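You operate a simulated robot arm through the tools that you are given. There is no shell and no other tool. Be economical: measure what you need, move in short steps, check, and stop when the job is done.

The job below is to be done with a simulated two-armed robot. You get a single attempt, and the scene is never put back.

Task
Try the stop button on the empty narrow unit.
Fine: press TEST once, then GO, then the stop button on the narrow control box; draw it out again, then reset.

Only the result counts: the job must be done as asked and must still hold three seconds after the hand-in. Knocking over, shifting, dropping, spilling or breaking anything else fails it.

Robot
Two 7-joint arms with two-finger parallel grippers on one trunk, on a base that drives. Base frame: it is fixed to the floor where the robot stands at the start and does not move with it; the origin is under the middle of the robot, x ahead of it, y to its left, z up. Units: m, rad, N and s.
The left shoulder is at the start at [0.05, 0.161, 1.198], the right one opposite. With the tool pointing down near the work surface each hand reaches from about 0.1 to 0.64 m from the robot's upright axis, wherever it stands, measured 20 degrees to its own side. Places, roughly: yellow button on the narrow control box [0.6, 0, 0.8]; green button on the wide control box [-0.5, 1.3, 0.8]; narrow film unit [0.3, 0.8, 1]; stop button on the narrow control box [0.4, 0, 1.2]; blue button on the wide control box [-0.4, 1.1, 0.6]; blue knob [-0.5, 1.3, 1]; black brake knob [-0.4, 1.1, 1]; grey knob [-0.5, 1.3, 0.9]; main switch on the wide control box [-0.4, 1.1, 0.9]; red button on the wide control box [-0.4, 1.1, 0.8]; white button on the wide control box [-0.5, 1.3, 0.6]; lever on the narrow control box [0.4, 0, 1.1]; black button on the narrow control box [0.5, 0, 0.9]; selector on the narrow control box [0.4, 0, 0.7]; green lever on the splice table [-0.1, 1, 1.4]; selector marked lamp [0.6, 0, 1.2]. Payload 3.43 kg a hand.
The TCP of each hand is the grasp point between the finger pads, 0.03 m short of the fingertips. In the tool frame z runs along the fingers and y along their closing line. Largest opening 0.094 m; finger width 0.028, thickness 0.01; the body of the gripper, 0.05 by 0.096 m, starts 0.055 m behind the TCP.
Orientation is that of the tool frame in the base frame, as [roll, pitch, yaw] about the fixed x, y, z axes, in that order (R = Rz(yaw) Ry(pitch) Rx(roll)). With the fingers straight down and closing along the base's y, the tool's x points along the base's -x, its y along +y and its z along -z.

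Tools
- The arms move only by the tool arm_command. It takes "left_increments", "right_increments" or both (then of equal length, played together; a hand with none holds still); each is a list of rows, each a list of 2 entries, a list of its own where there are three numbers: the shift along the tool's x, y, z in m, then the turn, a rotation vector about the tool's x, y, z in degrees. In form: [[[x, y, z], [wx, wy, wz]], ...]. A call has 1 to 20 rows; each row shifts and turns the commanded pose from where the row before left it, along the tool's axes as they then stand. "left_claw" and "right_claw" are, for a hand that has rows, the opening, from 0 (shut) to 1 (fully open), set as the call begins (left out, the last holds). A row lasts 0.2 s, in which the tool goes at most 0.05 m and 0.15 rad; a call with a longer step from one row to the next is refused whole, and so is a gripper value outside its range. A pose out of reach is approached as far as the arm can. The call stops where the force on the tool passes 90 N (or 10 N more than at its start, if that is more) or the arm is blocked; 0.2 s more then pass. The fingers move at their own pace (about 0.045 m/s each) and stop on an object; they squeeze with about 34 N. The grip force told is the motor's: it shows also when the fingers shut on nothing. Time passes only in rows, and 0.2 s behind the last, so rows that do not move let the fingers close. The reply holds the time, the measured pose of the TCP, the force on the tool along the base axes, the opening and the grip force, in the units named above and with some noise.
- Cameras (640 x 400 px; columns grow to the right, rows downward): "scene" is now at [0.1315, -0.0088, 1.3565]; the picture's right is [-0.09, -1.00, 0.00], its down [-0.22, 0.02, -0.97] and it looks along [0.97, -0.09, -0.22] (base axes); focal length 214 px, centre (320, 200). "left" rides on the left gripper at [0.076, -0.014, -0.103] in its tool frame; the picture's right is [0.18, 0.98, 0.00], its down [-0.75, 0.14, -0.64] and it looks along [-0.63, 0.12, 0.77] (tool axes); focal length 243 px, centre (320, 200). "right" rides on the right gripper at [0.076, 0.014, -0.102] in its tool frame; the picture's right is [-0.18, 0.98, 0.00], its down [-0.75, -0.14, -0.64] and it looks along [-0.63, -0.12, 0.77] (tool axes); focal length 243 px, centre (320, 200). There is no depth. A picture from a camera that has moved, and an enlarged one, comes with that camera's place and axes in the base frame and with its lens.
- camera(camera): a new picture of that camera. It takes no simulated time.
- move_column(by): slides the trunk up (or, below 0, down) by that many m; the arms and the scene camera ride with it, the base frame stays. It gives what a move gives, with no picture.
- steer(legs): drives the robot by 1 to 6 legs, each [ahead, left, turn to the left] in m, m and rad, along the robot's own axes; the way and the turn of a leg run together, so that a leg with both is an arc; at most 1.5 m and 3.142 rad a leg. The arms and the cameras ride along, it lands a little off, and it stops where it bumps. It gives what a move gives.
- turn_head(pan, tilt): turns the head with the scene camera to pan (to the left, within 1.396 rad either way) and tilt (down, from -0.506 to 1.204), counted from straight ahead of the robot. It gives what a move gives.
- enlarge(camera, box): a new picture of the part [left, top, right, bottom] of that camera's present view, enlarged. It takes no simulated time.
- close_job(): hands the job in; it is judged then, once.

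Work in short steps. Places have to be worked out from the pictures, the camera data and where the tool is seen: move nearer, look again, correct. Check each grasp and each placing, and mend what went wrong. You have 120 turns and 100 pictures in all, those below and enlarged ones among them. Open the grippers and draw the arms clear of the work before you hand the job in, unless the task says otherwise; then end with one line.

The tools are called as name(argument=value, ...) on one line, values as JSON. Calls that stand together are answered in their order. arm_command: Moves the arms, as the interface text tells. Its arguments: {"type":"object","properties":{"left_increments":{"type":"array","items":{"type":"array"}},"left_claw":{"type":"number"},"right_increments":{"type":"array","items":{"type":"array"}},"right_claw":{"type":"number"}},"required":[]} The other tools are called the same way: move_column (by) slides the trunk up or down; steer (legs) drives the base; turn_head (pan, tilt) turns the head that bears the scene camera; camera (camera) takes a picture; enlarge (camera, box) takes an enlarged picture of a part of a camera's view; close_job () hands the job in.

At the start:

```text
clock: 0.0
left_eef_pos: [0.3195, 0.1341, 1.4081]
left_tcp_rot: [3.142, 0.001, -3.14]
left_force: [0.1, -0.5, -0.1]
left_opening: 0.0938
left_finger_force: 0.2
right_eef_pos: [0.2633, -0.1073, 1.4117]
right_tcp_rot: [3.14, 0.0, 3.141]
right_force: [0.5, 0.4, -0.6]
right_opening: 0.0939
right_finger_force: 0.0
trunk travel left (down, up): [-0.225, 0.042]
robot x, y, heading: [0.0001, 0.0006, 0.002]
head pan, tilt: [-0.093, 0.227]
```

scene: 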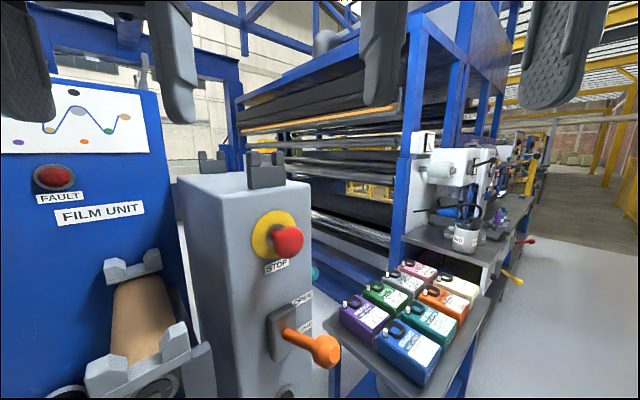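
right: 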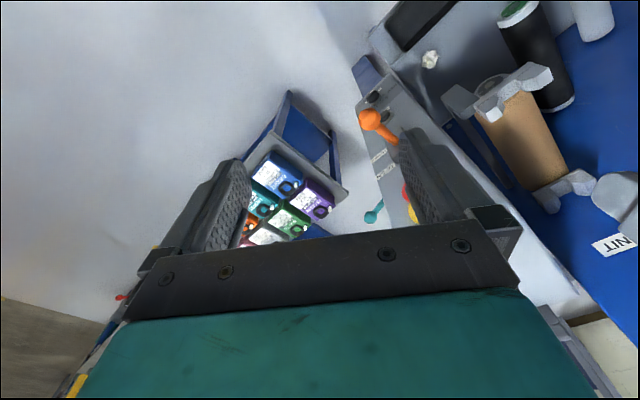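
left: 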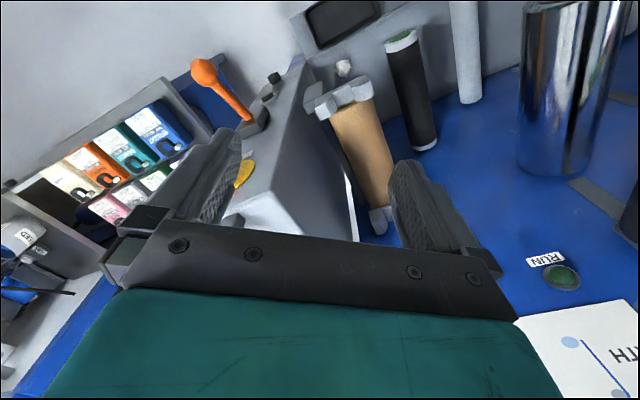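

The scene shows the narrow box with the STOP button and the lever just ahead. I look down to see the other controls and labels.

turn_head(pan=0.0, tilt=0.75)

camera(camera="scene")

```text
clock: 0.9
left_eef_pos: [0.3195, 0.1341, 1.4064]
left_tcp_rot: [-3.141, -0.001, 3.14]
left_force: [-0.2, 0.0, 0.2]
left_opening: 0.0941
left_finger_force: 0.0
right_eef_pos: [0.2655, -0.1082, 1.4111]
right_tcp_rot: [-3.141, -0.002, 3.13]
right_force: [40.1, -1.8, -7.9]
right_opening: 0.094
right_finger_force: 0.1
trunk travel left (down, up): [-0.225, 0.042]
robot x, y, heading: [-0.0005, 0.0014, -0.001]
head pan, tilt: [0.0, 0.75]
```

```text
96 pictures are left
camera scene: at [0.1275, -0.0033, 1.3247], right [-0.04, -1.0, 0.0], down [-0.54, 0.02, -0.84], along [0.84, -0.03, -0.54], focal length 214 px, centre (320, 200)
```

scene: 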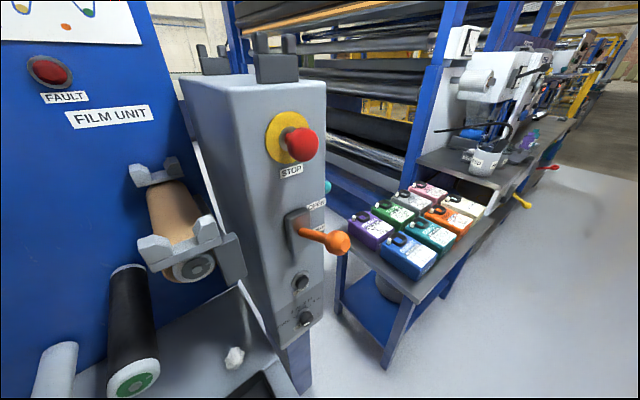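

The head's movement seems to have touched the right hand (40 N on it). I enlarge the panel and check.

enlarge(camera="scene", box=[180, 80, 380, 380])

enlarge(camera="right", box=[320, 40, 520, 240])

```text
1.33 times, centred on (280, 230) of scene
camera zoom: at [0.1275, -0.0033, 1.3247], right [-0.04, -1.0, 0.0], down [-0.54, 0.02, -0.84], along [0.84, -0.03, -0.54], focal length 286 px, centre (373, 160)
```

zoom: 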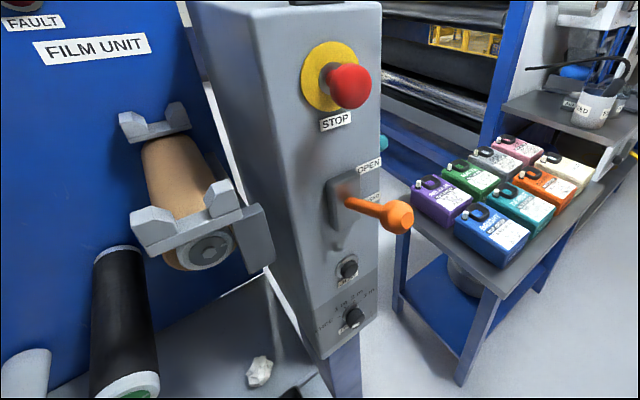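

```text
2.00 times, centred on (420, 140) of right
camera zoom: at [0.1902, -0.0936, 1.5131], right [0.19, 0.98, 0.0], down [0.75, -0.15, 0.64], along [0.63, -0.12, -0.77], focal length 485 px, centre (120, 320)
```

zoom: 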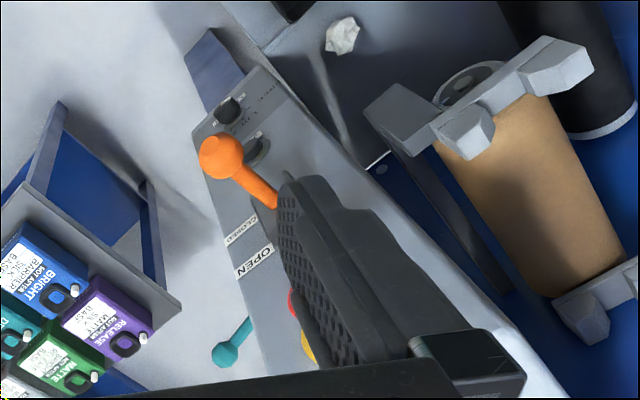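

The front face carries STOP, lever, a button and a selector; other controls seem to be on the side face towards -y. I drive a bit to the right and back to see that side.

steer(legs=[[-0.1, -0.4, 0]])

turn_head(pan=0.5, tilt=0.5)

camera(camera="scene")

```text
clock: 3.5
left_eef_pos: [0.2204, -0.2652, 1.4059]
left_tcp_rot: [-3.141, -0.001, 3.134]
left_force: [0.1, -0.5, 1.0]
left_opening: 0.0941
left_finger_force: 0.1
right_eef_pos: [0.164, -0.5095, 1.4099]
right_tcp_rot: [-3.139, -0.003, 3.119]
right_force: [50.0, -5.5, -0.2]
right_opening: 0.0938
right_finger_force: 0.1
trunk travel left (down, up): [-0.225, 0.042]
robot x, y, heading: [-0.1034, -0.3999, -0.007]
head pan, tilt: [0.0, 0.75]
```

```text
clock: 4.4
left_eef_pos: [0.2205, -0.265, 1.4065]
left_tcp_rot: [-3.14, 0.0, 3.135]
left_force: [0.4, 0.5, 0.5]
left_opening: 0.0941
left_finger_force: 0.1
right_eef_pos: [0.1626, -0.5079, 1.4105]
right_tcp_rot: [-3.138, -0.005, 3.121]
right_force: [0.0, -0.9, 0.2]
right_opening: 0.0937
right_finger_force: 0.1
trunk travel left (down, up): [-0.225, 0.042]
robot x, y, heading: [-0.1001, -0.3991, -0.011]
head pan, tilt: [0.499, 0.499]
```

```text
93 pictures are left
camera scene: at [0.0175, -0.3547, 1.3312], right [0.47, -0.88, 0.0], down [-0.42, -0.23, -0.88], along [0.77, 0.41, -0.48], focal length 214 px, centre (320, 200)
```

scene: 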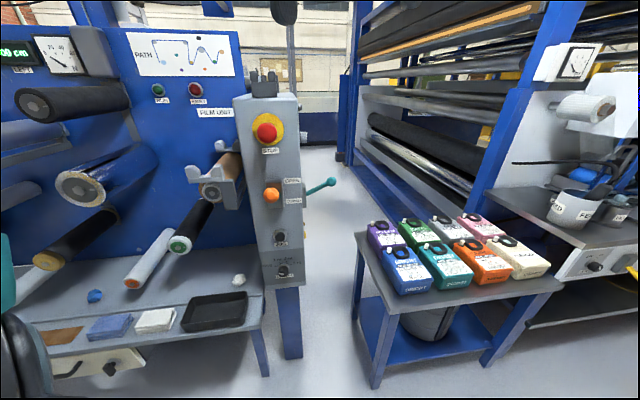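

The front panel is now nearly head-on. I enlarge to read its labels.

enlarge(camera="scene", box=[220, 90, 350, 190])

enlarge(camera="scene", box=[230, 190, 350, 290])

enlarge(camera="scene", box=[0, 20, 240, 170])

```text
4.00 times, centred on (285, 140) of scene
camera zoom: at [0.0175, -0.3547, 1.3312], right [0.47, -0.88, 0.0], down [-0.42, -0.23, -0.88], along [0.77, 0.41, -0.48], focal length 858 px, centre (460, 440)
```

zoom: 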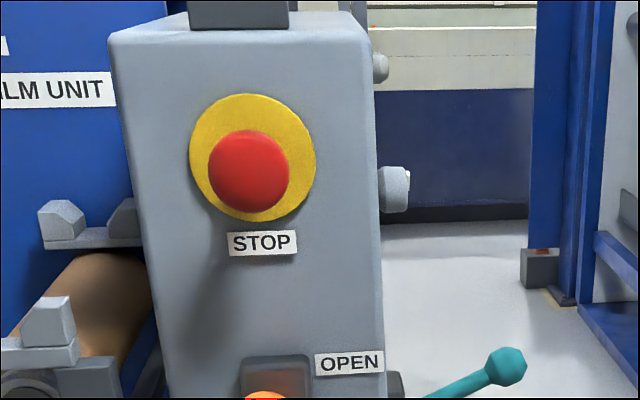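

```text
4.00 times, centred on (290, 240) of scene
camera zoom: at [0.0175, -0.3547, 1.3312], right [0.47, -0.88, 0.0], down [-0.42, -0.23, -0.88], along [0.77, 0.41, -0.48], focal length 858 px, centre (440, 40)
```

zoom: 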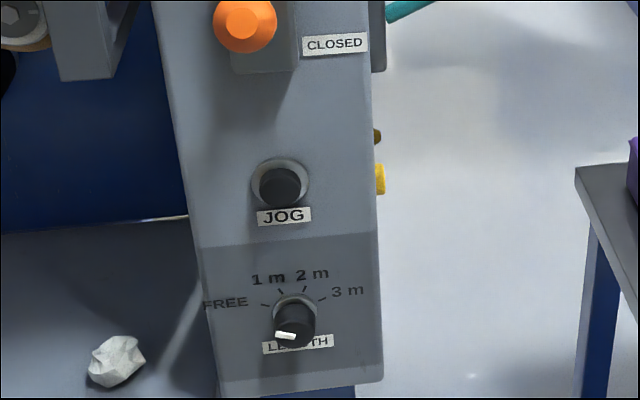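

```text
2.67 times, centred on (120, 95) of scene
camera zoom: at [0.0175, -0.3547, 1.3312], right [0.47, -0.88, 0.0], down [-0.42, -0.23, -0.88], along [0.77, 0.41, -0.48], focal length 572 px, centre (853, 480)
```

zoom: 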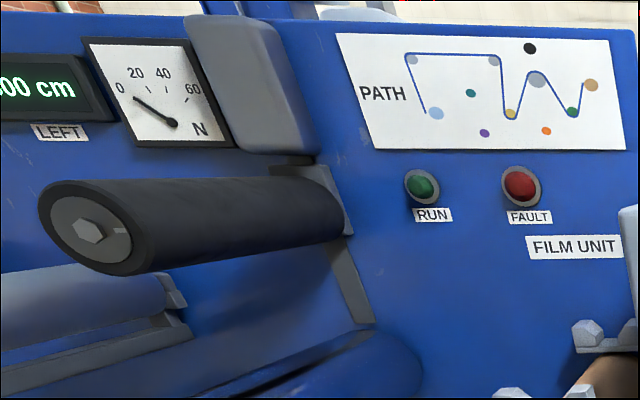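

I place the front panel with the STOP at about [0.466, 0.04, 1.225], facing (-0.76,-0.65); the remaining buttons are on the side face looking (0.65,-0.76). I drive right of the little table to see it.

steer(legs=[[0, -0.5, 0], [0.35, 0, 0]])

turn_head(pan=1.25, tilt=0.35)

camera(camera="scene")

```text
clock: 9.2
left_eef_pos: [0.5666, -0.7664, 1.4067]
left_tcp_rot: [3.141, 0.001, 3.125]
left_force: [1.0, 0.1, -0.2]
left_opening: 0.094
left_finger_force: 0.0
right_eef_pos: [0.5113, -1.009, 1.4094]
right_tcp_rot: [-3.139, -0.003, 3.113]
right_force: [0.8, -0.8, -0.5]
right_opening: 0.0936
right_finger_force: 0.0
trunk travel left (down, up): [-0.225, 0.042]
robot x, y, heading: [0.2472, -0.8947, -0.018]
head pan, tilt: [0.499, 0.499]
```

```text
clock: 10.3
left_eef_pos: [0.5663, -0.7655, 1.4072]
left_tcp_rot: [-3.14, 0.001, 3.127]
left_force: [-0.3, -0.1, 0.3]
left_opening: 0.0937
left_finger_force: 0.0
right_eef_pos: [0.5099, -1.0083, 1.4092]
right_tcp_rot: [-3.139, -0.004, 3.115]
right_force: [0.7, 0.8, 0.1]
right_opening: 0.0938
right_finger_force: 0.0
trunk travel left (down, up): [-0.225, 0.042]
robot x, y, heading: [0.246, -0.8922, -0.01]
head pan, tilt: [1.25, 0.351]
```

```text
89 pictures are left
camera scene: at [0.3144, -0.8087, 1.3449], right [0.94, -0.33, 0.0], down [-0.11, -0.32, -0.94], along [0.31, 0.89, -0.34], focal length 214 px, centre (320, 200)
```

scene: 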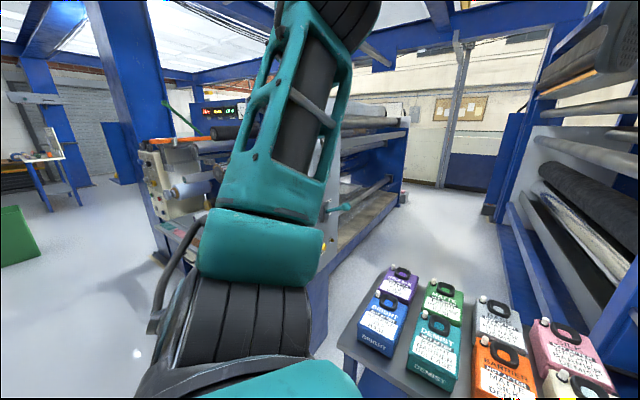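

The left upper arm blocks the view, so I turn the robot to face the box.

steer(legs=[[0, 0, 1.2]])

turn_head(pan=0.0, tilt=0.3)

camera(camera="scene")

```text
clock: 13.7
left_eef_pos: [0.2395, -0.5485, 1.4078]
left_tcp_rot: [-3.141, 0.0, -1.953]
left_force: [-0.4, -0.6, -0.5]
left_opening: 0.0939
left_finger_force: 0.0
right_eef_pos: [0.4443, -0.6886, 1.4095]
right_tcp_rot: [-3.137, -0.003, -1.968]
right_force: [0.1, -0.5, -0.1]
right_opening: 0.0939
right_finger_force: 0.1
trunk travel left (down, up): [-0.225, 0.042]
robot x, y, heading: [0.2469, -0.8942, 1.187]
head pan, tilt: [1.25, 0.351]
```

```text
clock: 15.2
left_eef_pos: [0.2385, -0.5495, 1.4079]
left_tcp_rot: [3.141, -0.001, -1.952]
left_force: [-0.8, -0.1, -0.6]
left_opening: 0.094
left_finger_force: 0.0
right_eef_pos: [0.4454, -0.6901, 1.4095]
right_tcp_rot: [-3.138, -0.004, -1.966]
right_force: [0.4, 0.0, 0.4]
right_opening: 0.0941
right_finger_force: 0.0
trunk travel left (down, up): [-0.225, 0.042]
robot x, y, heading: [0.2418, -0.8998, 1.189]
head pan, tilt: [0.0, 0.3]
```

```text
88 pictures are left
camera scene: at [0.2932, -0.7722, 1.3496], right [0.93, -0.37, 0.0], down [-0.11, -0.27, -0.96], along [0.36, 0.89, -0.3], focal length 214 px, centre (320, 200)
```

scene: 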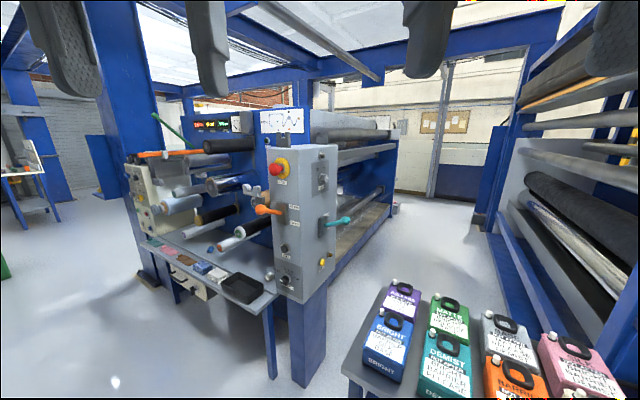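

Now both faces show. I enlarge the box.

enlarge(camera="scene", box=[250, 140, 360, 210])

enlarge(camera="scene", box=[260, 200, 370, 305])

```text
5.71 times, centred on (305, 175) of scene
camera zoom: at [0.2932, -0.7722, 1.3496], right [0.93, -0.37, 0.0], down [-0.11, -0.27, -0.96], along [0.36, 0.89, -0.3], focal length 1226 px, centre (406, 343)
```

zoom: 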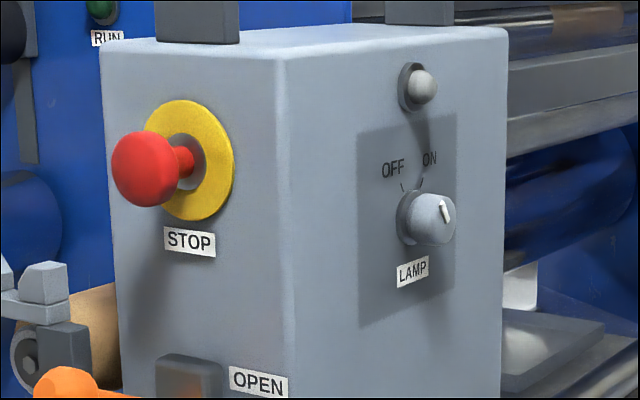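

```text
3.81 times, centred on (315, 252) of scene
camera zoom: at [0.2932, -0.7722, 1.3496], right [0.93, -0.37, 0.0], down [-0.11, -0.27, -0.96], along [0.36, 0.89, -0.3], focal length 817 px, centre (339, 0)
```

zoom: 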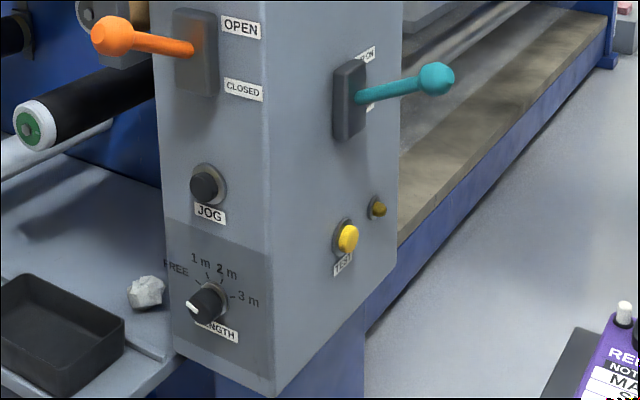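

TEST is the yellow button on the side face; GO and RESET aren't on this box, so probably on the wide box. I drive along the machine to look at it before pressing anything.

steer(legs=[[0.19, 0.87, 0], [0, 0, -0.48], [0.3, 1.16, 0]])

camera(camera="scene")

```text
clock: 20.0
left_eef_pos: [-0.4464, -0.0392, 1.4077]
left_tcp_rot: [-3.14, 0.0, -1.949]
left_force: [0.2, 0.5, 0.0]
left_opening: 0.094
left_finger_force: 0.1
right_eef_pos: [-0.24, -0.1782, 1.409]
right_tcp_rot: [-3.137, -0.004, -1.962]
right_force: [-0.4, -0.4, 0.3]
right_opening: 0.0942
right_finger_force: 0.0
trunk travel left (down, up): [-0.225, 0.042]
robot x, y, heading: [-0.4398, -0.388, 1.199]
head pan, tilt: [0.0, 0.3]
stopped in leg 1: the robot was blocked; the commanded pose is now the measured one
```

```text
85 pictures are left
camera scene: at [-0.3918, -0.2621, 1.3495], right [0.93, -0.37, 0.0], down [-0.11, -0.28, -0.96], along [0.35, 0.89, -0.3], focal length 214 px, centre (320, 200)
```

scene: 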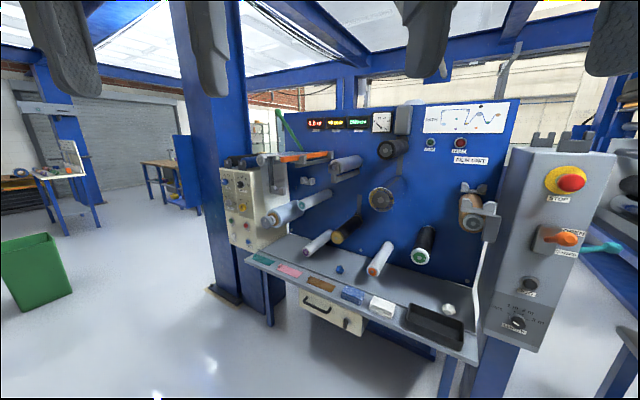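

Nearly at the goal when something blocked; the wide box is visible. I enlarge it, and look left for the obstacle.

enlarge(camera="scene", box=[205, 145, 305, 265])

turn_head(pan=1.3, tilt=0.7)

camera(camera="scene")

```text
3.33 times, centred on (255, 205) of scene
camera zoom: at [-0.3918, -0.2621, 1.3495], right [0.93, -0.37, 0.0], down [-0.11, -0.28, -0.96], along [0.35, 0.89, -0.3], focal length 715 px, centre (537, 183)
```

zoom: 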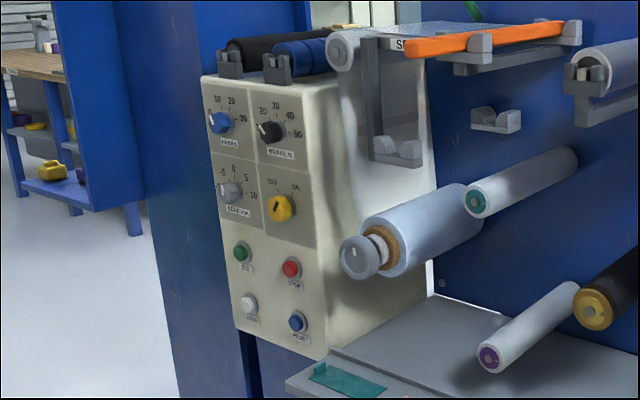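

```text
clock: 21.5
left_eef_pos: [-0.4473, -0.0402, 1.4082]
left_tcp_rot: [3.141, 0.002, -1.947]
left_force: [0.4, -0.2, 0.2]
left_opening: 0.0936
left_finger_force: 0.0
right_eef_pos: [-0.2413, -0.1788, 1.409]
right_tcp_rot: [-3.138, -0.002, -1.963]
right_force: [-0.1, -0.1, 0.2]
right_opening: 0.0942
right_finger_force: 0.0
trunk travel left (down, up): [-0.225, 0.042]
robot x, y, heading: [-0.4419, -0.3854, 1.193]
head pan, tilt: [1.3, 0.7]
```

```text
83 pictures are left
camera scene: at [-0.4938, -0.2979, 1.3135], right [0.6, 0.8, 0.0], down [0.51, -0.39, -0.77], along [-0.61, 0.46, -0.64], focal length 214 px, centre (320, 200)
```

scene: 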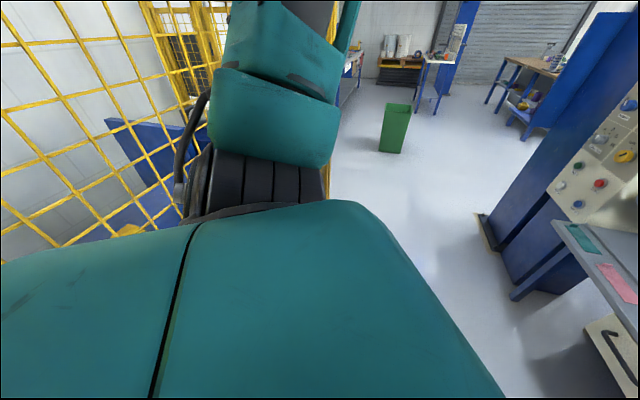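

The wide box has GO (green) and RESET (blue), STOP red, and ZERO white. A mesh fence on my left blocked me; I turn parallel to the machine, go closer to it, and look left again.

steer(legs=[[0.05, -0.1, 0], [0, 0, -0.48], [0.22, 0, 0]])

turn_head(pan=1.0, tilt=0.5)

camera(camera="scene")

```text
clock: 25.3
left_eef_pos: [-0.0131, 0.0785, 1.4076]
left_tcp_rot: [-3.142, -0.001, -2.422]
left_force: [0.0, 0.2, 0.3]
left_opening: 0.0943
left_finger_force: 0.0
right_eef_pos: [0.1074, -0.1392, 1.4095]
right_tcp_rot: [-3.138, -0.004, -2.436]
right_force: [0.5, 0.4, 0.5]
right_opening: 0.094
right_finger_force: 0.1
trunk travel left (down, up): [-0.225, 0.042]
robot x, y, heading: [-0.1645, -0.2377, 0.721]
head pan, tilt: [1.3, 0.7]
```

```text
clock: 26.1
left_eef_pos: [-0.0141, 0.0779, 1.4061]
left_tcp_rot: [3.142, 0.002, -2.423]
left_force: [0.0, -0.5, -0.7]
left_opening: 0.0938
left_finger_force: 0.0
right_eef_pos: [0.1065, -0.1402, 1.4105]
right_tcp_rot: [-3.138, -0.005, -2.434]
right_force: [-0.5, -0.3, -0.2]
right_opening: 0.0939
right_finger_force: 0.2
trunk travel left (down, up): [-0.225, 0.042]
robot x, y, heading: [-0.1648, -0.2327, 0.719]
head pan, tilt: [1.0, 0.499]
```

```text
82 pictures are left
camera scene: at [-0.1496, -0.1179, 1.3312], right [0.99, 0.15, 0.0], down [0.07, -0.47, -0.88], along [-0.13, 0.87, -0.48], focal length 214 px, centre (320, 200)
```

scene: 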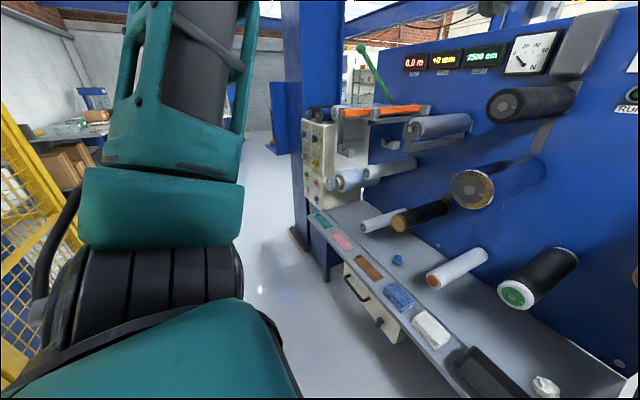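

GO/RESET are at the far end. TEST works out to about [0.635, 0.047, 0.76] on the side face, with the teal lever knob above it at [0.705,-0.04,1.0]. I drive to a spot short of the little table from which the right hand can reach round, and lower the trunk.

steer(legs=[[0, -0.53, 0], [0.14, 0, 0], [0, 0, 0.15]])

turn_head(pan=0, tilt=0.5)

camera(camera="scene")

```text
clock: 30.8
left_eef_pos: [0.3921, -0.2082, 1.4058]
left_tcp_rot: [3.139, 0.002, -2.275]
left_force: [1.1, 0.0, 1.5]
left_opening: 0.094
left_finger_force: 0.0
right_eef_pos: [0.5428, -0.4064, 1.4099]
right_tcp_rot: [-3.138, -0.004, -2.29]
right_force: [0.0, 0.8, 0.7]
right_opening: 0.0942
right_finger_force: 0.1
trunk travel left (down, up): [-0.225, 0.042]
robot x, y, heading: [0.2873, -0.5403, 0.862]
head pan, tilt: [1.0, 0.499]
```

```text
clock: 32.0
left_eef_pos: [0.3921, -0.2098, 1.4073]
left_tcp_rot: [3.142, 0.003, -2.276]
left_force: [0.7, 0.0, 0.3]
left_opening: 0.094
left_finger_force: 0.0
right_eef_pos: [0.5434, -0.4076, 1.4111]
right_tcp_rot: [-3.138, -0.003, -2.29]
right_force: [-0.3, 1.4, 0.2]
right_opening: 0.0941
right_finger_force: 0.1
trunk travel left (down, up): [-0.225, 0.042]
robot x, y, heading: [0.2855, -0.5404, 0.871]
head pan, tilt: [0.0, 0.499]
```

```text
81 pictures are left
camera scene: at [0.3713, -0.4397, 1.3312], right [0.76, -0.65, 0.0], down [-0.31, -0.36, -0.88], along [0.57, 0.67, -0.48], focal length 214 px, centre (320, 200)
```

scene: 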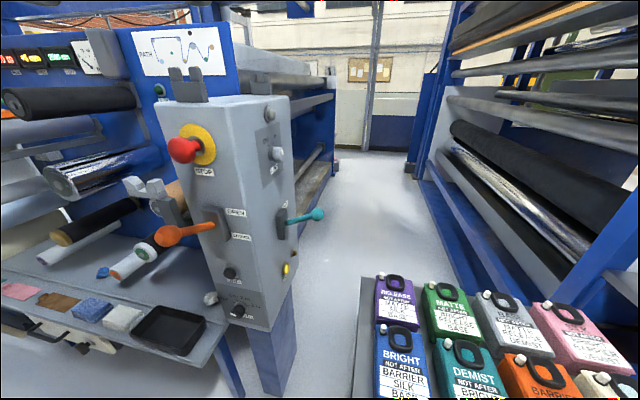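

TEST is confirmed by this view (ray passes [0.634, 0.056, 0.76]). I lower the trunk and reach the right hand forward over the gap, fingers shut.

move_column(by=-0.2)

arm_command(right_increments=[[[-0.046, -0.005, 0], [0, 0, 0]], [[-0.046, -0.005, 0], [0, 0, 0]], [[-0.046, -0.005, 0], [0, 0, 0]], [[-0.046, -0.005, 0], [0, 0, 0]], [[-0.046, -0.005, 0], [0, 0, 0]], [[-0.046, -0.005, 0], [0, 0, 0]], [[-0.046, -0.005, 0], [0, 0, 0]], [[-0.046, -0.005, 0], [0, 0, 0]]], right_claw=0)

```text
clock: 34.2
left_eef_pos: [0.3913, -0.2087, 1.2084]
left_tcp_rot: [-3.141, 0.0, -2.274]
left_force: [0.2, -0.5, 0.0]
left_opening: 0.0939
left_finger_force: 0.0
right_eef_pos: [0.5416, -0.4078, 1.2096]
right_tcp_rot: [-3.138, -0.003, -2.289]
right_force: [0.1, 0.1, 0.4]
right_opening: 0.0937
right_finger_force: 0.0
trunk travel left (down, up): [-0.025, 0.242]
robot x, y, heading: [0.2853, -0.542, 0.863]
head pan, tilt: [0.0, 0.499]
```

```text
clock: 36.0
left_eef_pos: [0.3926, -0.209, 1.2073]
left_tcp_rot: [-3.141, 0.001, -2.277]
left_force: [0.9, -0.8, -0.8]
left_opening: 0.0938
left_finger_force: 0.0
right_eef_pos: [0.7459, -0.2395, 1.1571]
right_tcp_rot: [-3.137, -0.002, -2.29]
right_force: [-0.3, -0.6, -0.3]
right_opening: 0.0
right_finger_force: 33.4
right hand out of reach, approached as far as the arm can: row 5, 6, 7, 8
trunk travel left (down, up): [-0.025, 0.242]
robot x, y, heading: [0.2897, -0.538, 0.866]
head pan, tilt: [0.0, 0.499]
```

Tool-down reach is at its limit; pitching the hand up should bring the wrist back. I pitch it, then turn it to the left.

arm_command(right_increments=[[[0.02, 0, 0], [0, -8, 0]], [[0.02, 0, 0], [0, -8, 0]], [[0, 0, 0], [0, -8, 0]], [[0, 0, 0], [0, -8, 0]], [[0, 0, 0], [0, -8, 0]], [[0, 0, 0], [0, -8, 0]], [[0, 0, 0], [0, -8, 0]], [[0, 0, 0], [0, -8, 0]]])

arm_command(right_increments=[[[0, 0, 0], [7.25, 0, -3.38]], [[0, 0, 0], [7.25, 0, -3.38]], [[0, 0, 0], [7.25, 0, -3.38]], [[0, 0, 0], [7.25, 0, -3.38]], [[0, 0, 0], [7.25, 0, -3.38]], [[0, 0, 0], [7.25, 0, -3.38]]])

camera(camera="right")

camera(camera="scene")

```text
clock: 37.8
left_eef_pos: [0.3929, -0.2091, 1.2071]
left_tcp_rot: [-3.141, 0.002, -2.277]
left_force: [-0.1, 0.2, -0.1]
left_opening: 0.0939
left_finger_force: 0.1
right_eef_pos: [0.7165, -0.2713, 1.1529]
right_tcp_rot: [-3.138, 1.116, -2.286]
right_force: [-0.3, 0.5, 0.2]
right_opening: 0.0001
right_finger_force: 33.0
trunk travel left (down, up): [-0.025, 0.242]
robot x, y, heading: [0.2861, -0.5383, 0.872]
head pan, tilt: [0.0, 0.499]
```

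```text
clock: 39.2
left_eef_pos: [0.393, -0.2092, 1.2072]
left_tcp_rot: [-3.139, 0.002, -2.277]
left_force: [0.2, 0.2, 0.7]
left_opening: 0.094
left_finger_force: 0.1
right_eef_pos: [0.7173, -0.2702, 1.1519]
right_tcp_rot: [-1.908, 0.907, -1.752]
right_force: [-0.1, 0.0, 0.1]
right_opening: 0.0
right_finger_force: 33.0
trunk travel left (down, up): [-0.025, 0.242]
robot x, y, heading: [0.2861, -0.5402, 0.87]
head pan, tilt: [0.0, 0.499]
```

```text
80 pictures are left
camera right: at [0.6067, -0.3143, 1.104], right [-0.17, 0.89, -0.43], down [-0.52, 0.29, 0.81], along [0.84, 0.36, 0.41], focal length 243 px, centre (320, 200)
```

right: 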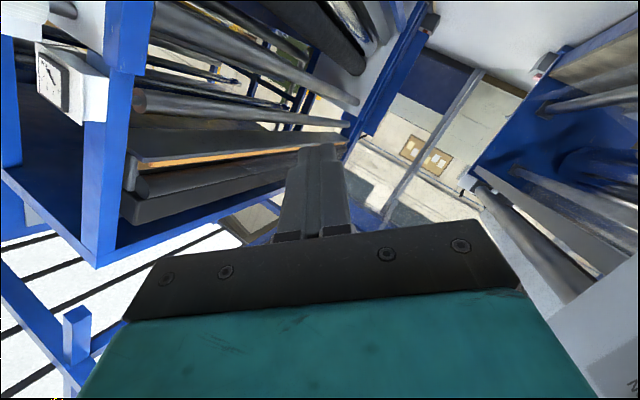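

```text
79 pictures are left
camera scene: at [0.3713, -0.4396, 1.1312], right [0.76, -0.65, 0.0], down [-0.31, -0.36, -0.88], along [0.57, 0.67, -0.48], focal length 214 px, centre (320, 200)
```

scene: 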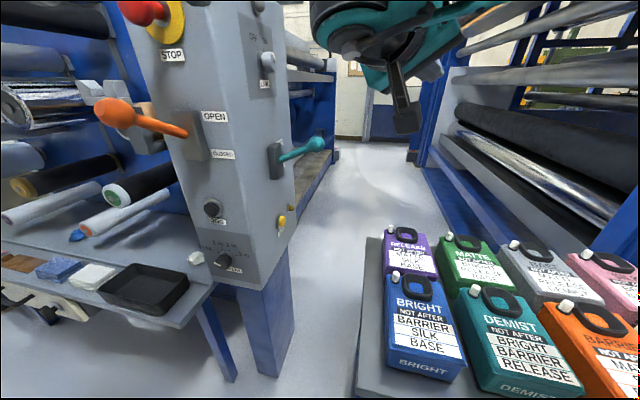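

I had the hand's x-axis sign wrong (it points down now), so I undo that turn and turn about the true vertical.

arm_command(right_increments=[[[0, 0, 0], [-7.25, 0, 3.38]], [[0, 0, 0], [-7.25, 0, 3.38]], [[0, 0, 0], [-7.25, 0, 3.38]], [[0, 0, 0], [-7.25, 0, 3.38]], [[0, 0, 0], [-7.25, 0, 3.38]], [[0, 0, 0], [-7.25, 0, 3.38]]])

arm_command(right_increments=[[[0, 0, 0], [-7.18, 0, -3.52]], [[0, 0, 0], [-7.18, 0, -3.52]], [[0, 0, 0], [-7.18, 0, -3.52]], [[0, 0, 0], [-7.18, 0, -3.52]], [[0, 0, 0], [-7.18, 0, -3.52]], [[0, 0, 0], [-7.18, 0, -3.52]], [[0, 0, 0], [-7.18, 0, -3.52]], [[0, 0, 0], [-7.18, 0, -3.52]], [[0, 0, 0], [-7.18, 0, -3.52]], [[0, 0, 0], [-7.18, 0, -3.52]]])

camera(camera="right")

camera(camera="scene")

```text
clock: 40.6
left_eef_pos: [0.3919, -0.2089, 1.2069]
left_tcp_rot: [3.141, 0.003, -2.277]
left_force: [0.4, -0.4, 0.7]
left_opening: 0.0939
left_finger_force: 0.1
right_eef_pos: [0.7174, -0.2705, 1.1526]
right_tcp_rot: [-3.138, 1.112, -2.286]
right_force: [-0.2, 0.1, -0.4]
right_opening: 0.0
right_finger_force: 33.0
trunk travel left (down, up): [-0.025, 0.242]
robot x, y, heading: [0.2919, -0.5395, 0.866]
head pan, tilt: [0.0, 0.499]
```

```text
clock: 42.8
left_eef_pos: [0.3928, -0.2091, 1.2065]
left_tcp_rot: [-3.142, 0.001, -2.277]
left_force: [0.9, 0.7, -0.5]
left_opening: 0.094
left_finger_force: 0.0
right_eef_pos: [0.6992, -0.2913, 1.1628]
right_tcp_rot: [-3.118, 1.098, -1.364]
right_force: [-0.4, -0.4, -0.6]
right_opening: 0.0002
right_finger_force: 32.6
right hand out of reach, approached as far as the arm can: row 7, 8, 9, 10
trunk travel left (down, up): [-0.025, 0.242]
robot x, y, heading: [0.2856, -0.5364, 0.868]
head pan, tilt: [0.0, 0.499]
```

```text
78 pictures are left
camera right: at [0.7099, -0.4188, 1.1416], right [-0.98, -0.1, 0.15], down [0.17, -0.2, 0.96], along [-0.06, 0.97, 0.21], focal length 243 px, centre (320, 200)
```

right: 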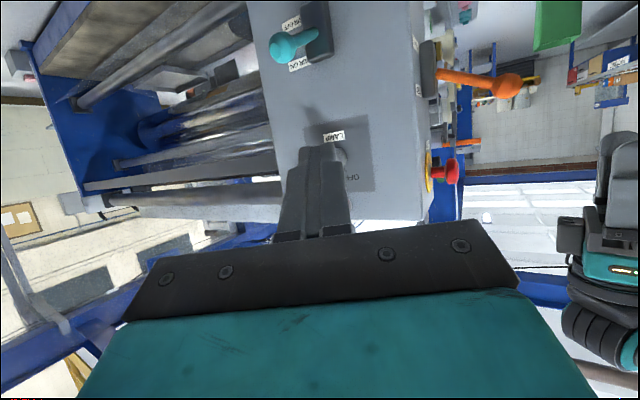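

```text
77 pictures are left
camera scene: at [0.3714, -0.4398, 1.1312], right [0.76, -0.65, 0.0], down [-0.31, -0.36, -0.88], along [0.57, 0.67, -0.48], focal length 214 px, centre (320, 200)
```

scene: 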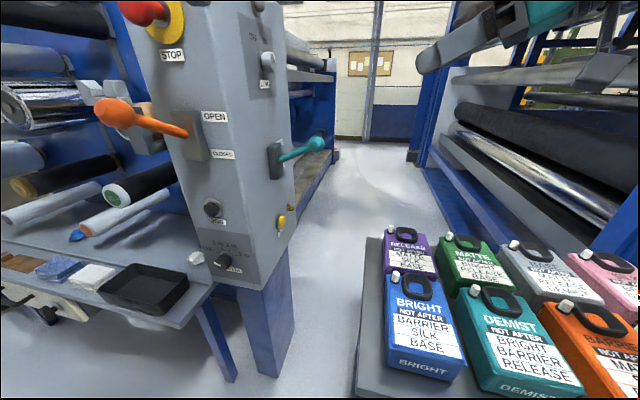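

The hand now points roughly at the side face, 25° down. I lower it beyond the lever's knob towards [0.72,-0.16,0.91].

arm_command(right_increments=[[[0.024, -0.0066, 0.032], [0, 0, 0]], [[0.024, -0.0066, 0.032], [0, 0, 0]], [[0.024, -0.0066, 0.032], [0, 0, 0]], [[0.024, -0.0066, 0.032], [0, 0, 0]], [[0.024, -0.0066, 0.032], [0, 0, 0]]])

camera(camera="right")

camera(camera="scene")

```text
clock: 44.0
left_eef_pos: [0.3929, -0.209, 1.2067]
left_tcp_rot: [3.141, 0.002, -2.276]
left_force: [-0.5, 0.5, -0.6]
left_opening: 0.0938
left_finger_force: 0.1
right_eef_pos: [0.7071, -0.2462, 1.0743]
right_tcp_rot: [-3.123, 1.1, -1.369]
right_force: [0.4, 0.5, 0.1]
right_opening: 0.0001
right_finger_force: 33.2
right hand out of reach, approached as far as the arm can: row 3, 4, 5
trunk travel left (down, up): [-0.025, 0.242]
robot x, y, heading: [0.2914, -0.5385, 0.865]
head pan, tilt: [0.0, 0.499]
```

```text
76 pictures are left
camera right: at [0.7171, -0.3725, 1.0516], right [-0.98, -0.1, 0.16], down [0.17, -0.2, 0.96], along [-0.06, 0.97, 0.22], focal length 243 px, centre (320, 200)
```

right: 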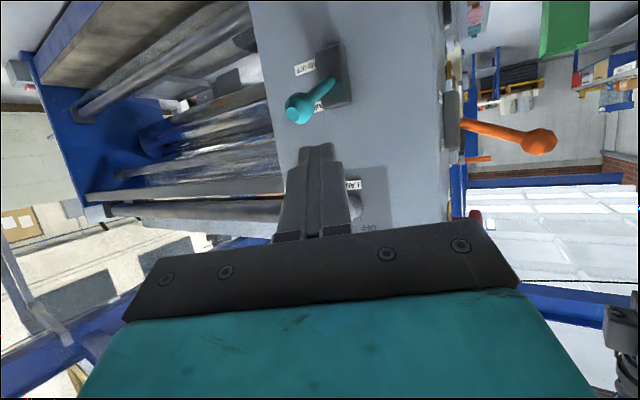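

```text
75 pictures are left
camera scene: at [0.3714, -0.4398, 1.1312], right [0.76, -0.65, 0.0], down [-0.31, -0.36, -0.88], along [0.57, 0.67, -0.48], focal length 214 px, centre (320, 200)
```

scene: 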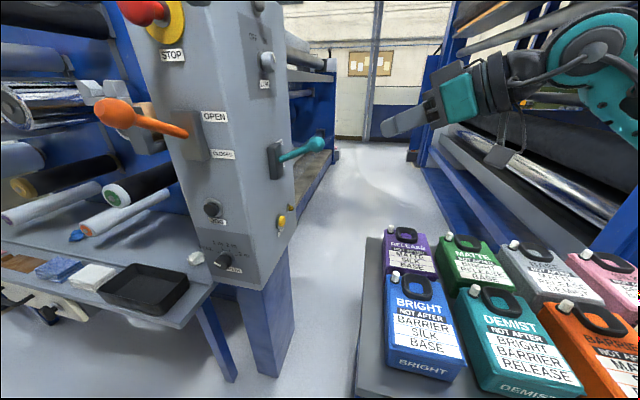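

The arm is limited by the fold of the wrist, not by distance. Shifting the robot right along the table's edge and turning it left gives the hand the right direction with little motion of the hand.

steer(legs=[[-0.015, -0.2, 0], [0, 0, 0.43]])

camera(camera="right")

camera(camera="scene")

```text
clock: 46.9
left_eef_pos: [0.3844, -0.3339, 1.208]
left_tcp_rot: [3.141, 0.003, -1.84]
left_force: [-0.1, -1.1, 0.0]
left_opening: 0.0943
left_finger_force: 0.0
right_eef_pos: [0.6857, -0.2359, 1.0732]
right_tcp_rot: [-3.121, 1.099, -0.935]
right_force: [0.9, 0.0, 0.1]
right_opening: 0.0
right_finger_force: 32.9
trunk travel left (down, up): [-0.025, 0.242]
robot x, y, heading: [0.4315, -0.6773, 1.302]
head pan, tilt: [0.0, 0.499]
```

```text
74 pictures are left
camera right: at [0.7473, -0.3467, 1.0517], right [-0.85, -0.5, 0.16], down [0.24, -0.11, 0.96], along [-0.47, 0.86, 0.21], focal length 243 px, centre (320, 200)
```

right: 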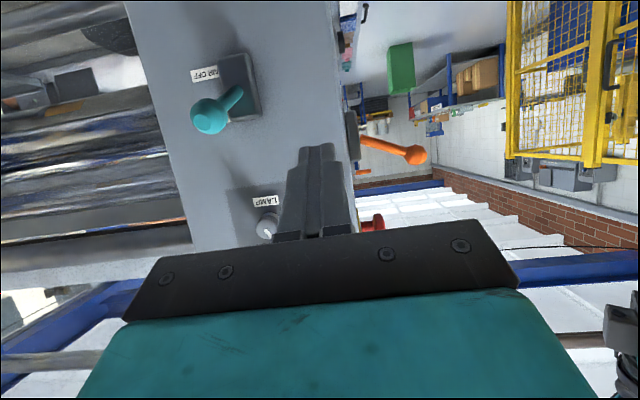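

```text
73 pictures are left
camera scene: at [0.4622, -0.5526, 1.1312], right [0.96, -0.27, 0.0], down [-0.13, -0.46, -0.88], along [0.23, 0.85, -0.48], focal length 214 px, centre (320, 200)
```

scene: 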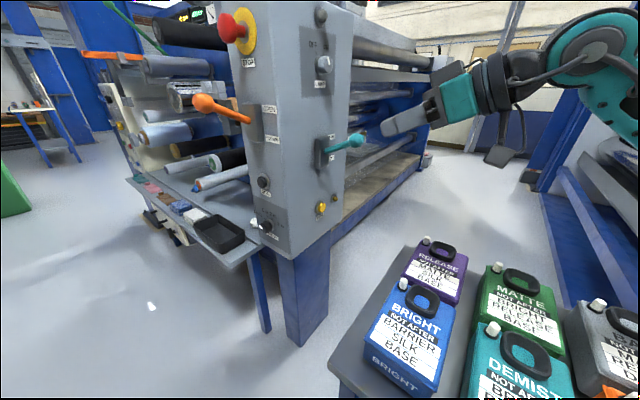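

The direction is right now (126°). I lower half the way toward a standoff point in front of TEST and check the reading.

arm_command(right_increments=[[[0.0263, -0.0202, 0.0233], [0, 0, 0]], [[0.0263, -0.0202, 0.0233], [0, 0, 0]], [[0.0263, -0.0202, 0.0233], [0, 0, 0]]])

```text
clock: 47.7
left_eef_pos: [0.3839, -0.3349, 1.2078]
left_tcp_rot: [-3.141, 0.001, -1.843]
left_force: [0.4, -0.7, 0.7]
left_opening: 0.0937
left_finger_force: 0.0
right_eef_pos: [0.6849, -0.2367, 1.0737]
right_tcp_rot: [-3.122, 1.098, -0.936]
right_force: [-0.6, 0.2, 0.9]
right_opening: 0.0
right_finger_force: 33.4
right hand out of reach, approached as far as the arm can: row 1, 2, 3
trunk travel left (down, up): [-0.025, 0.242]
robot x, y, heading: [0.4249, -0.678, 1.302]
head pan, tilt: [0.0, 0.499]
```

The commanded pose sits ahead of the real one by about 27° of turn; I turn the command back to match.

arm_command(right_increments=[[[0, 0, 0], [7.18, 0, 3.52]], [[0, 0, 0], [7.18, 0, 3.52]], [[0, 0, 0], [7.18, 0, 3.52]], [[0, 0, 0], [3.0, 0, 1.47]]])

```text
clock: 48.7
left_eef_pos: [0.3836, -0.3347, 1.2075]
left_tcp_rot: [3.141, 0.002, -1.842]
left_force: [-0.3, -0.3, 0.4]
left_opening: 0.0938
left_finger_force: 0.0
right_eef_pos: [0.6849, -0.2347, 1.0742]
right_tcp_rot: [-3.11, 1.106, -1.403]
right_force: [0.7, 0.3, -1.0]
right_opening: 0.0
right_finger_force: 33.3
trunk travel left (down, up): [-0.025, 0.242]
robot x, y, heading: [0.4292, -0.6782, 1.304]
head pan, tilt: [0.0, 0.499]
```

The command does follow the real pose, so that yaw was the limit there. From this slacker yaw I lower the hand and will turn it again when it is further out.

arm_command(right_increments=[[[0.0228, -0.014, 0.0303], [0, 0, 0]], [[0.0228, -0.014, 0.0303], [0, 0, 0]], [[0.0228, -0.014, 0.0303], [0, 0, 0]], [[0.0228, -0.014, 0.0303], [0, 0, 0]], [[0.0228, -0.014, 0.0303], [0, 0, 0]]])

camera(camera="scene")

```text
clock: 49.9
left_eef_pos: [0.3845, -0.3349, 1.2062]
left_tcp_rot: [3.141, 0.002, -1.841]
left_force: [0.3, -1.0, 0.5]
left_opening: 0.0938
left_finger_force: 0.1
right_eef_pos: [0.7465, -0.1408, 0.9037]
right_tcp_rot: [-3.105, 1.104, -1.399]
right_force: [0.7, -0.4, -0.6]
right_opening: 0.0001
right_finger_force: 32.6
trunk travel left (down, up): [-0.025, 0.242]
robot x, y, heading: [0.4288, -0.6776, 1.303]
head pan, tilt: [0.0, 0.499]
```

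```text
72 pictures are left
camera scene: at [0.4623, -0.5525, 1.1312], right [0.96, -0.27, 0.0], down [-0.13, -0.46, -0.88], along [0.23, 0.85, -0.48], focal length 214 px, centre (320, 200)
```

scene: 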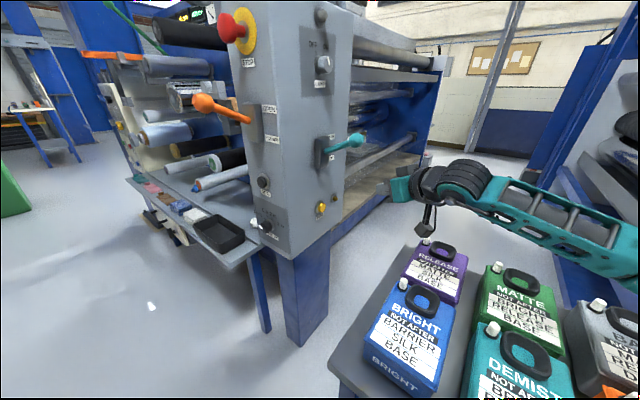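

Good. Now I turn the hand left again about the vertical and see how far it gets.

arm_command(right_increments=[[[0, 0, 0], [-7.14, 0, -3.6]], [[0, 0, 0], [-7.14, 0, -3.6]], [[0, 0, 0], [-7.14, 0, -3.6]]])

camera(camera="right")

```text
clock: 50.7
left_eef_pos: [0.3846, -0.3355, 1.2071]
left_tcp_rot: [-3.141, 0.001, -1.842]
left_force: [-0.8, 0.6, 0.2]
left_opening: 0.0941
left_finger_force: 0.0
right_eef_pos: [0.7468, -0.14, 0.9059]
right_tcp_rot: [-3.109, 1.102, -1.121]
right_force: [0.0, -0.4, 0.7]
right_opening: 0.0002
right_finger_force: 32.9
right hand out of reach, approached as far as the arm can: row 3
trunk travel left (down, up): [-0.025, 0.242]
robot x, y, heading: [0.4303, -0.6801, 1.303]
head pan, tilt: [0.0, 0.499]
```

```text
71 pictures are left
camera right: at [0.7852, -0.2608, 0.8827], right [-0.93, -0.33, 0.15], down [0.21, -0.16, 0.96], along [-0.29, 0.93, 0.22], focal length 243 px, centre (320, 200)
```

right: 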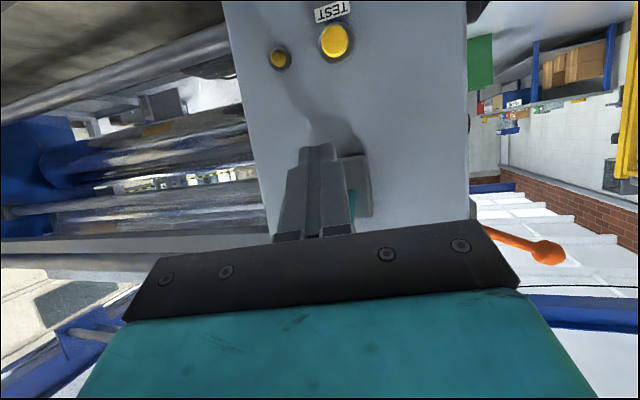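

TEST triangulates to [0.637, 0.043, 0.763]. I move to a standoff about 6 cm out from it.

arm_command(right_increments=[[[0.0143, 0.0014, 0.0433], [0, 0, 0]], [[0.0143, 0.0014, 0.0433], [0, 0, 0]], [[0.0143, 0.0014, 0.0433], [0, 0, 0]], [[0.0143, 0.0014, 0.0433], [0, 0, 0]]])

camera(camera="right")

camera(camera="scene")

```text
clock: 51.7
left_eef_pos: [0.386, -0.3336, 1.205]
left_tcp_rot: [3.141, -0.001, -1.841]
left_force: [0.7, -0.3, -0.7]
left_opening: 0.0942
left_finger_force: 0.0
right_eef_pos: [0.694, -0.0224, 0.7783]
right_tcp_rot: [-3.112, 1.106, -1.126]
right_force: [0.8, 0.0, 0.6]
right_opening: 0.0
right_finger_force: 33.2
right hand out of reach, approached as far as the arm can: row 3
trunk travel left (down, up): [-0.025, 0.242]
robot x, y, heading: [0.4313, -0.6784, 1.3]
head pan, tilt: [0.0, 0.499]
```

```text
70 pictures are left
camera right: at [0.7331, -0.1435, 0.7554], right [-0.93, -0.33, 0.15], down [0.21, -0.16, 0.96], along [-0.29, 0.93, 0.22], focal length 243 px, centre (320, 200)
```

right: 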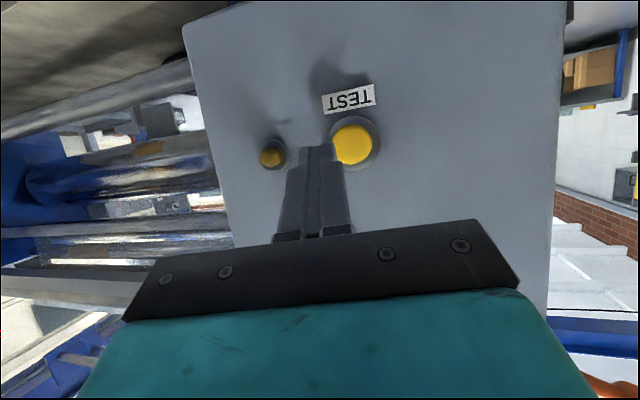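

```text
69 pictures are left
camera scene: at [0.4641, -0.5519, 1.1309], right [0.96, -0.27, 0.0], down [-0.13, -0.46, -0.88], along [0.23, 0.85, -0.48], focal length 214 px, centre (320, 200)
```

scene: 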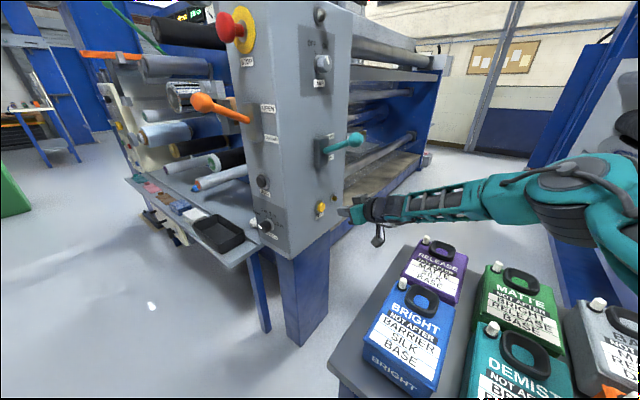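

Refined TEST at about [0.639, 0.042, 0.760]. I go up to within a centimetre of it and look.

arm_command(right_increments=[[[-0.0057, 0.0065, 0.0145], [0, 0, 0]], [[-0.0057, 0.0065, 0.0145], [0, 0, 0]], [[-0.0057, 0.0065, 0.0145], [0, 0, 0]]])

enlarge(camera="right", box=[220, 60, 440, 260])

enlarge(camera="scene", box=[270, 160, 390, 260])

```text
clock: 52.5
left_eef_pos: [0.3834, -0.3334, 1.2058]
left_tcp_rot: [-3.14, 0.001, -1.842]
left_force: [-0.2, -0.1, -0.1]
left_opening: 0.0942
left_finger_force: 0.1
right_eef_pos: [0.6537, 0.0109, 0.771]
right_tcp_rot: [-3.107, 1.102, -1.123]
right_force: [0.3, 0.1, 0.7]
right_opening: 0.0
right_finger_force: 32.3
trunk travel left (down, up): [-0.025, 0.242]
robot x, y, heading: [0.4259, -0.6828, 1.301]
head pan, tilt: [0.0, 0.499]
```

```text
2.00 times, centred on (330, 160) of right
camera zoom: at [0.6931, -0.1111, 0.7495], right [-0.93, -0.32, 0.15], down [0.21, -0.16, 0.96], along [-0.29, 0.93, 0.22], focal length 485 px, centre (300, 280)
```

zoom: 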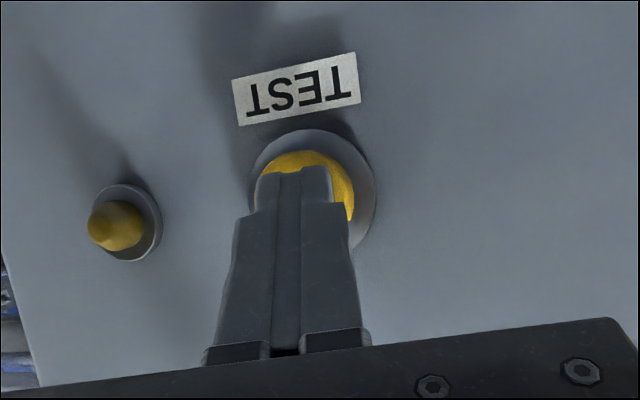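

```text
4.00 times, centred on (330, 210) of scene
camera zoom: at [0.4621, -0.5526, 1.1312], right [0.96, -0.27, 0.0], down [-0.13, -0.46, -0.88], along [0.23, 0.85, -0.48], focal length 858 px, centre (280, 160)
```

zoom: 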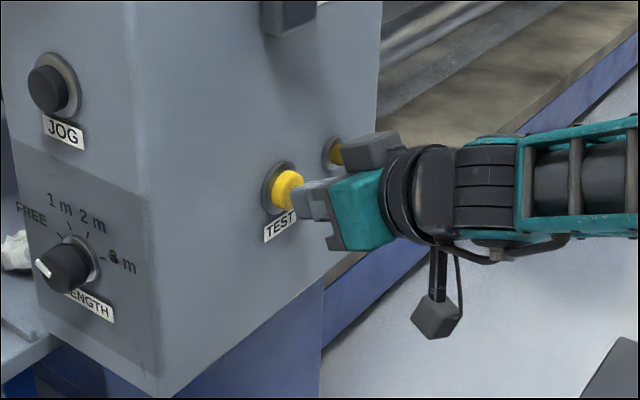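

Well aligned; I press along the face normal in small steps and watch the force.

arm_command(right_increments=[[[-0.0017, 0.004, 0.0034], [0, 0, 0]], [[-0.0017, 0.0015, 0.0034], [0, 0, 0]], [[-0.0017, 0.0011, 0.0034], [0, 0, 0]]])

enlarge(camera="right", box=[220, 60, 440, 260])

enlarge(camera="scene", box=[270, 160, 390, 260])

```text
clock: 53.3
left_eef_pos: [0.3853, -0.3374, 1.2069]
left_tcp_rot: [-3.141, 0.0, -1.84]
left_force: [-0.1, -0.2, -0.3]
left_opening: 0.0939
left_finger_force: 0.0
right_eef_pos: [0.6441, 0.0157, 0.7701]
right_tcp_rot: [-3.105, 1.101, -1.123]
right_force: [7.9, -15.9, 2.2]
right_opening: 0.0
right_finger_force: 33.4
trunk travel left (down, up): [-0.025, 0.242]
robot x, y, heading: [0.4303, -0.6794, 1.299]
head pan, tilt: [0.0, 0.499]
```

```text
2.00 times, centred on (330, 160) of right
camera zoom: at [0.684, -0.1046, 0.7492], right [-0.93, -0.32, 0.15], down [0.21, -0.16, 0.96], along [-0.29, 0.93, 0.22], focal length 485 px, centre (300, 280)
```

zoom: 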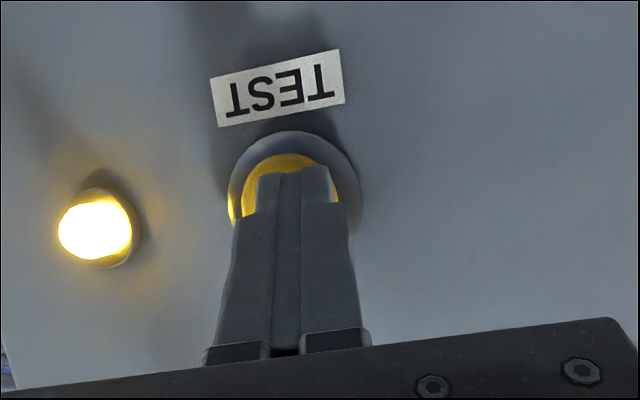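

```text
4.00 times, centred on (330, 210) of scene
camera zoom: at [0.463, -0.5542, 1.1314], right [0.96, -0.27, 0.0], down [-0.13, -0.46, -0.88], along [0.23, 0.85, -0.48], focal length 858 px, centre (280, 160)
```

zoom: 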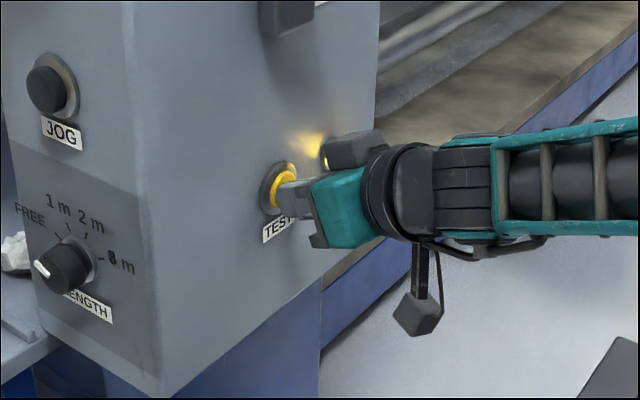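

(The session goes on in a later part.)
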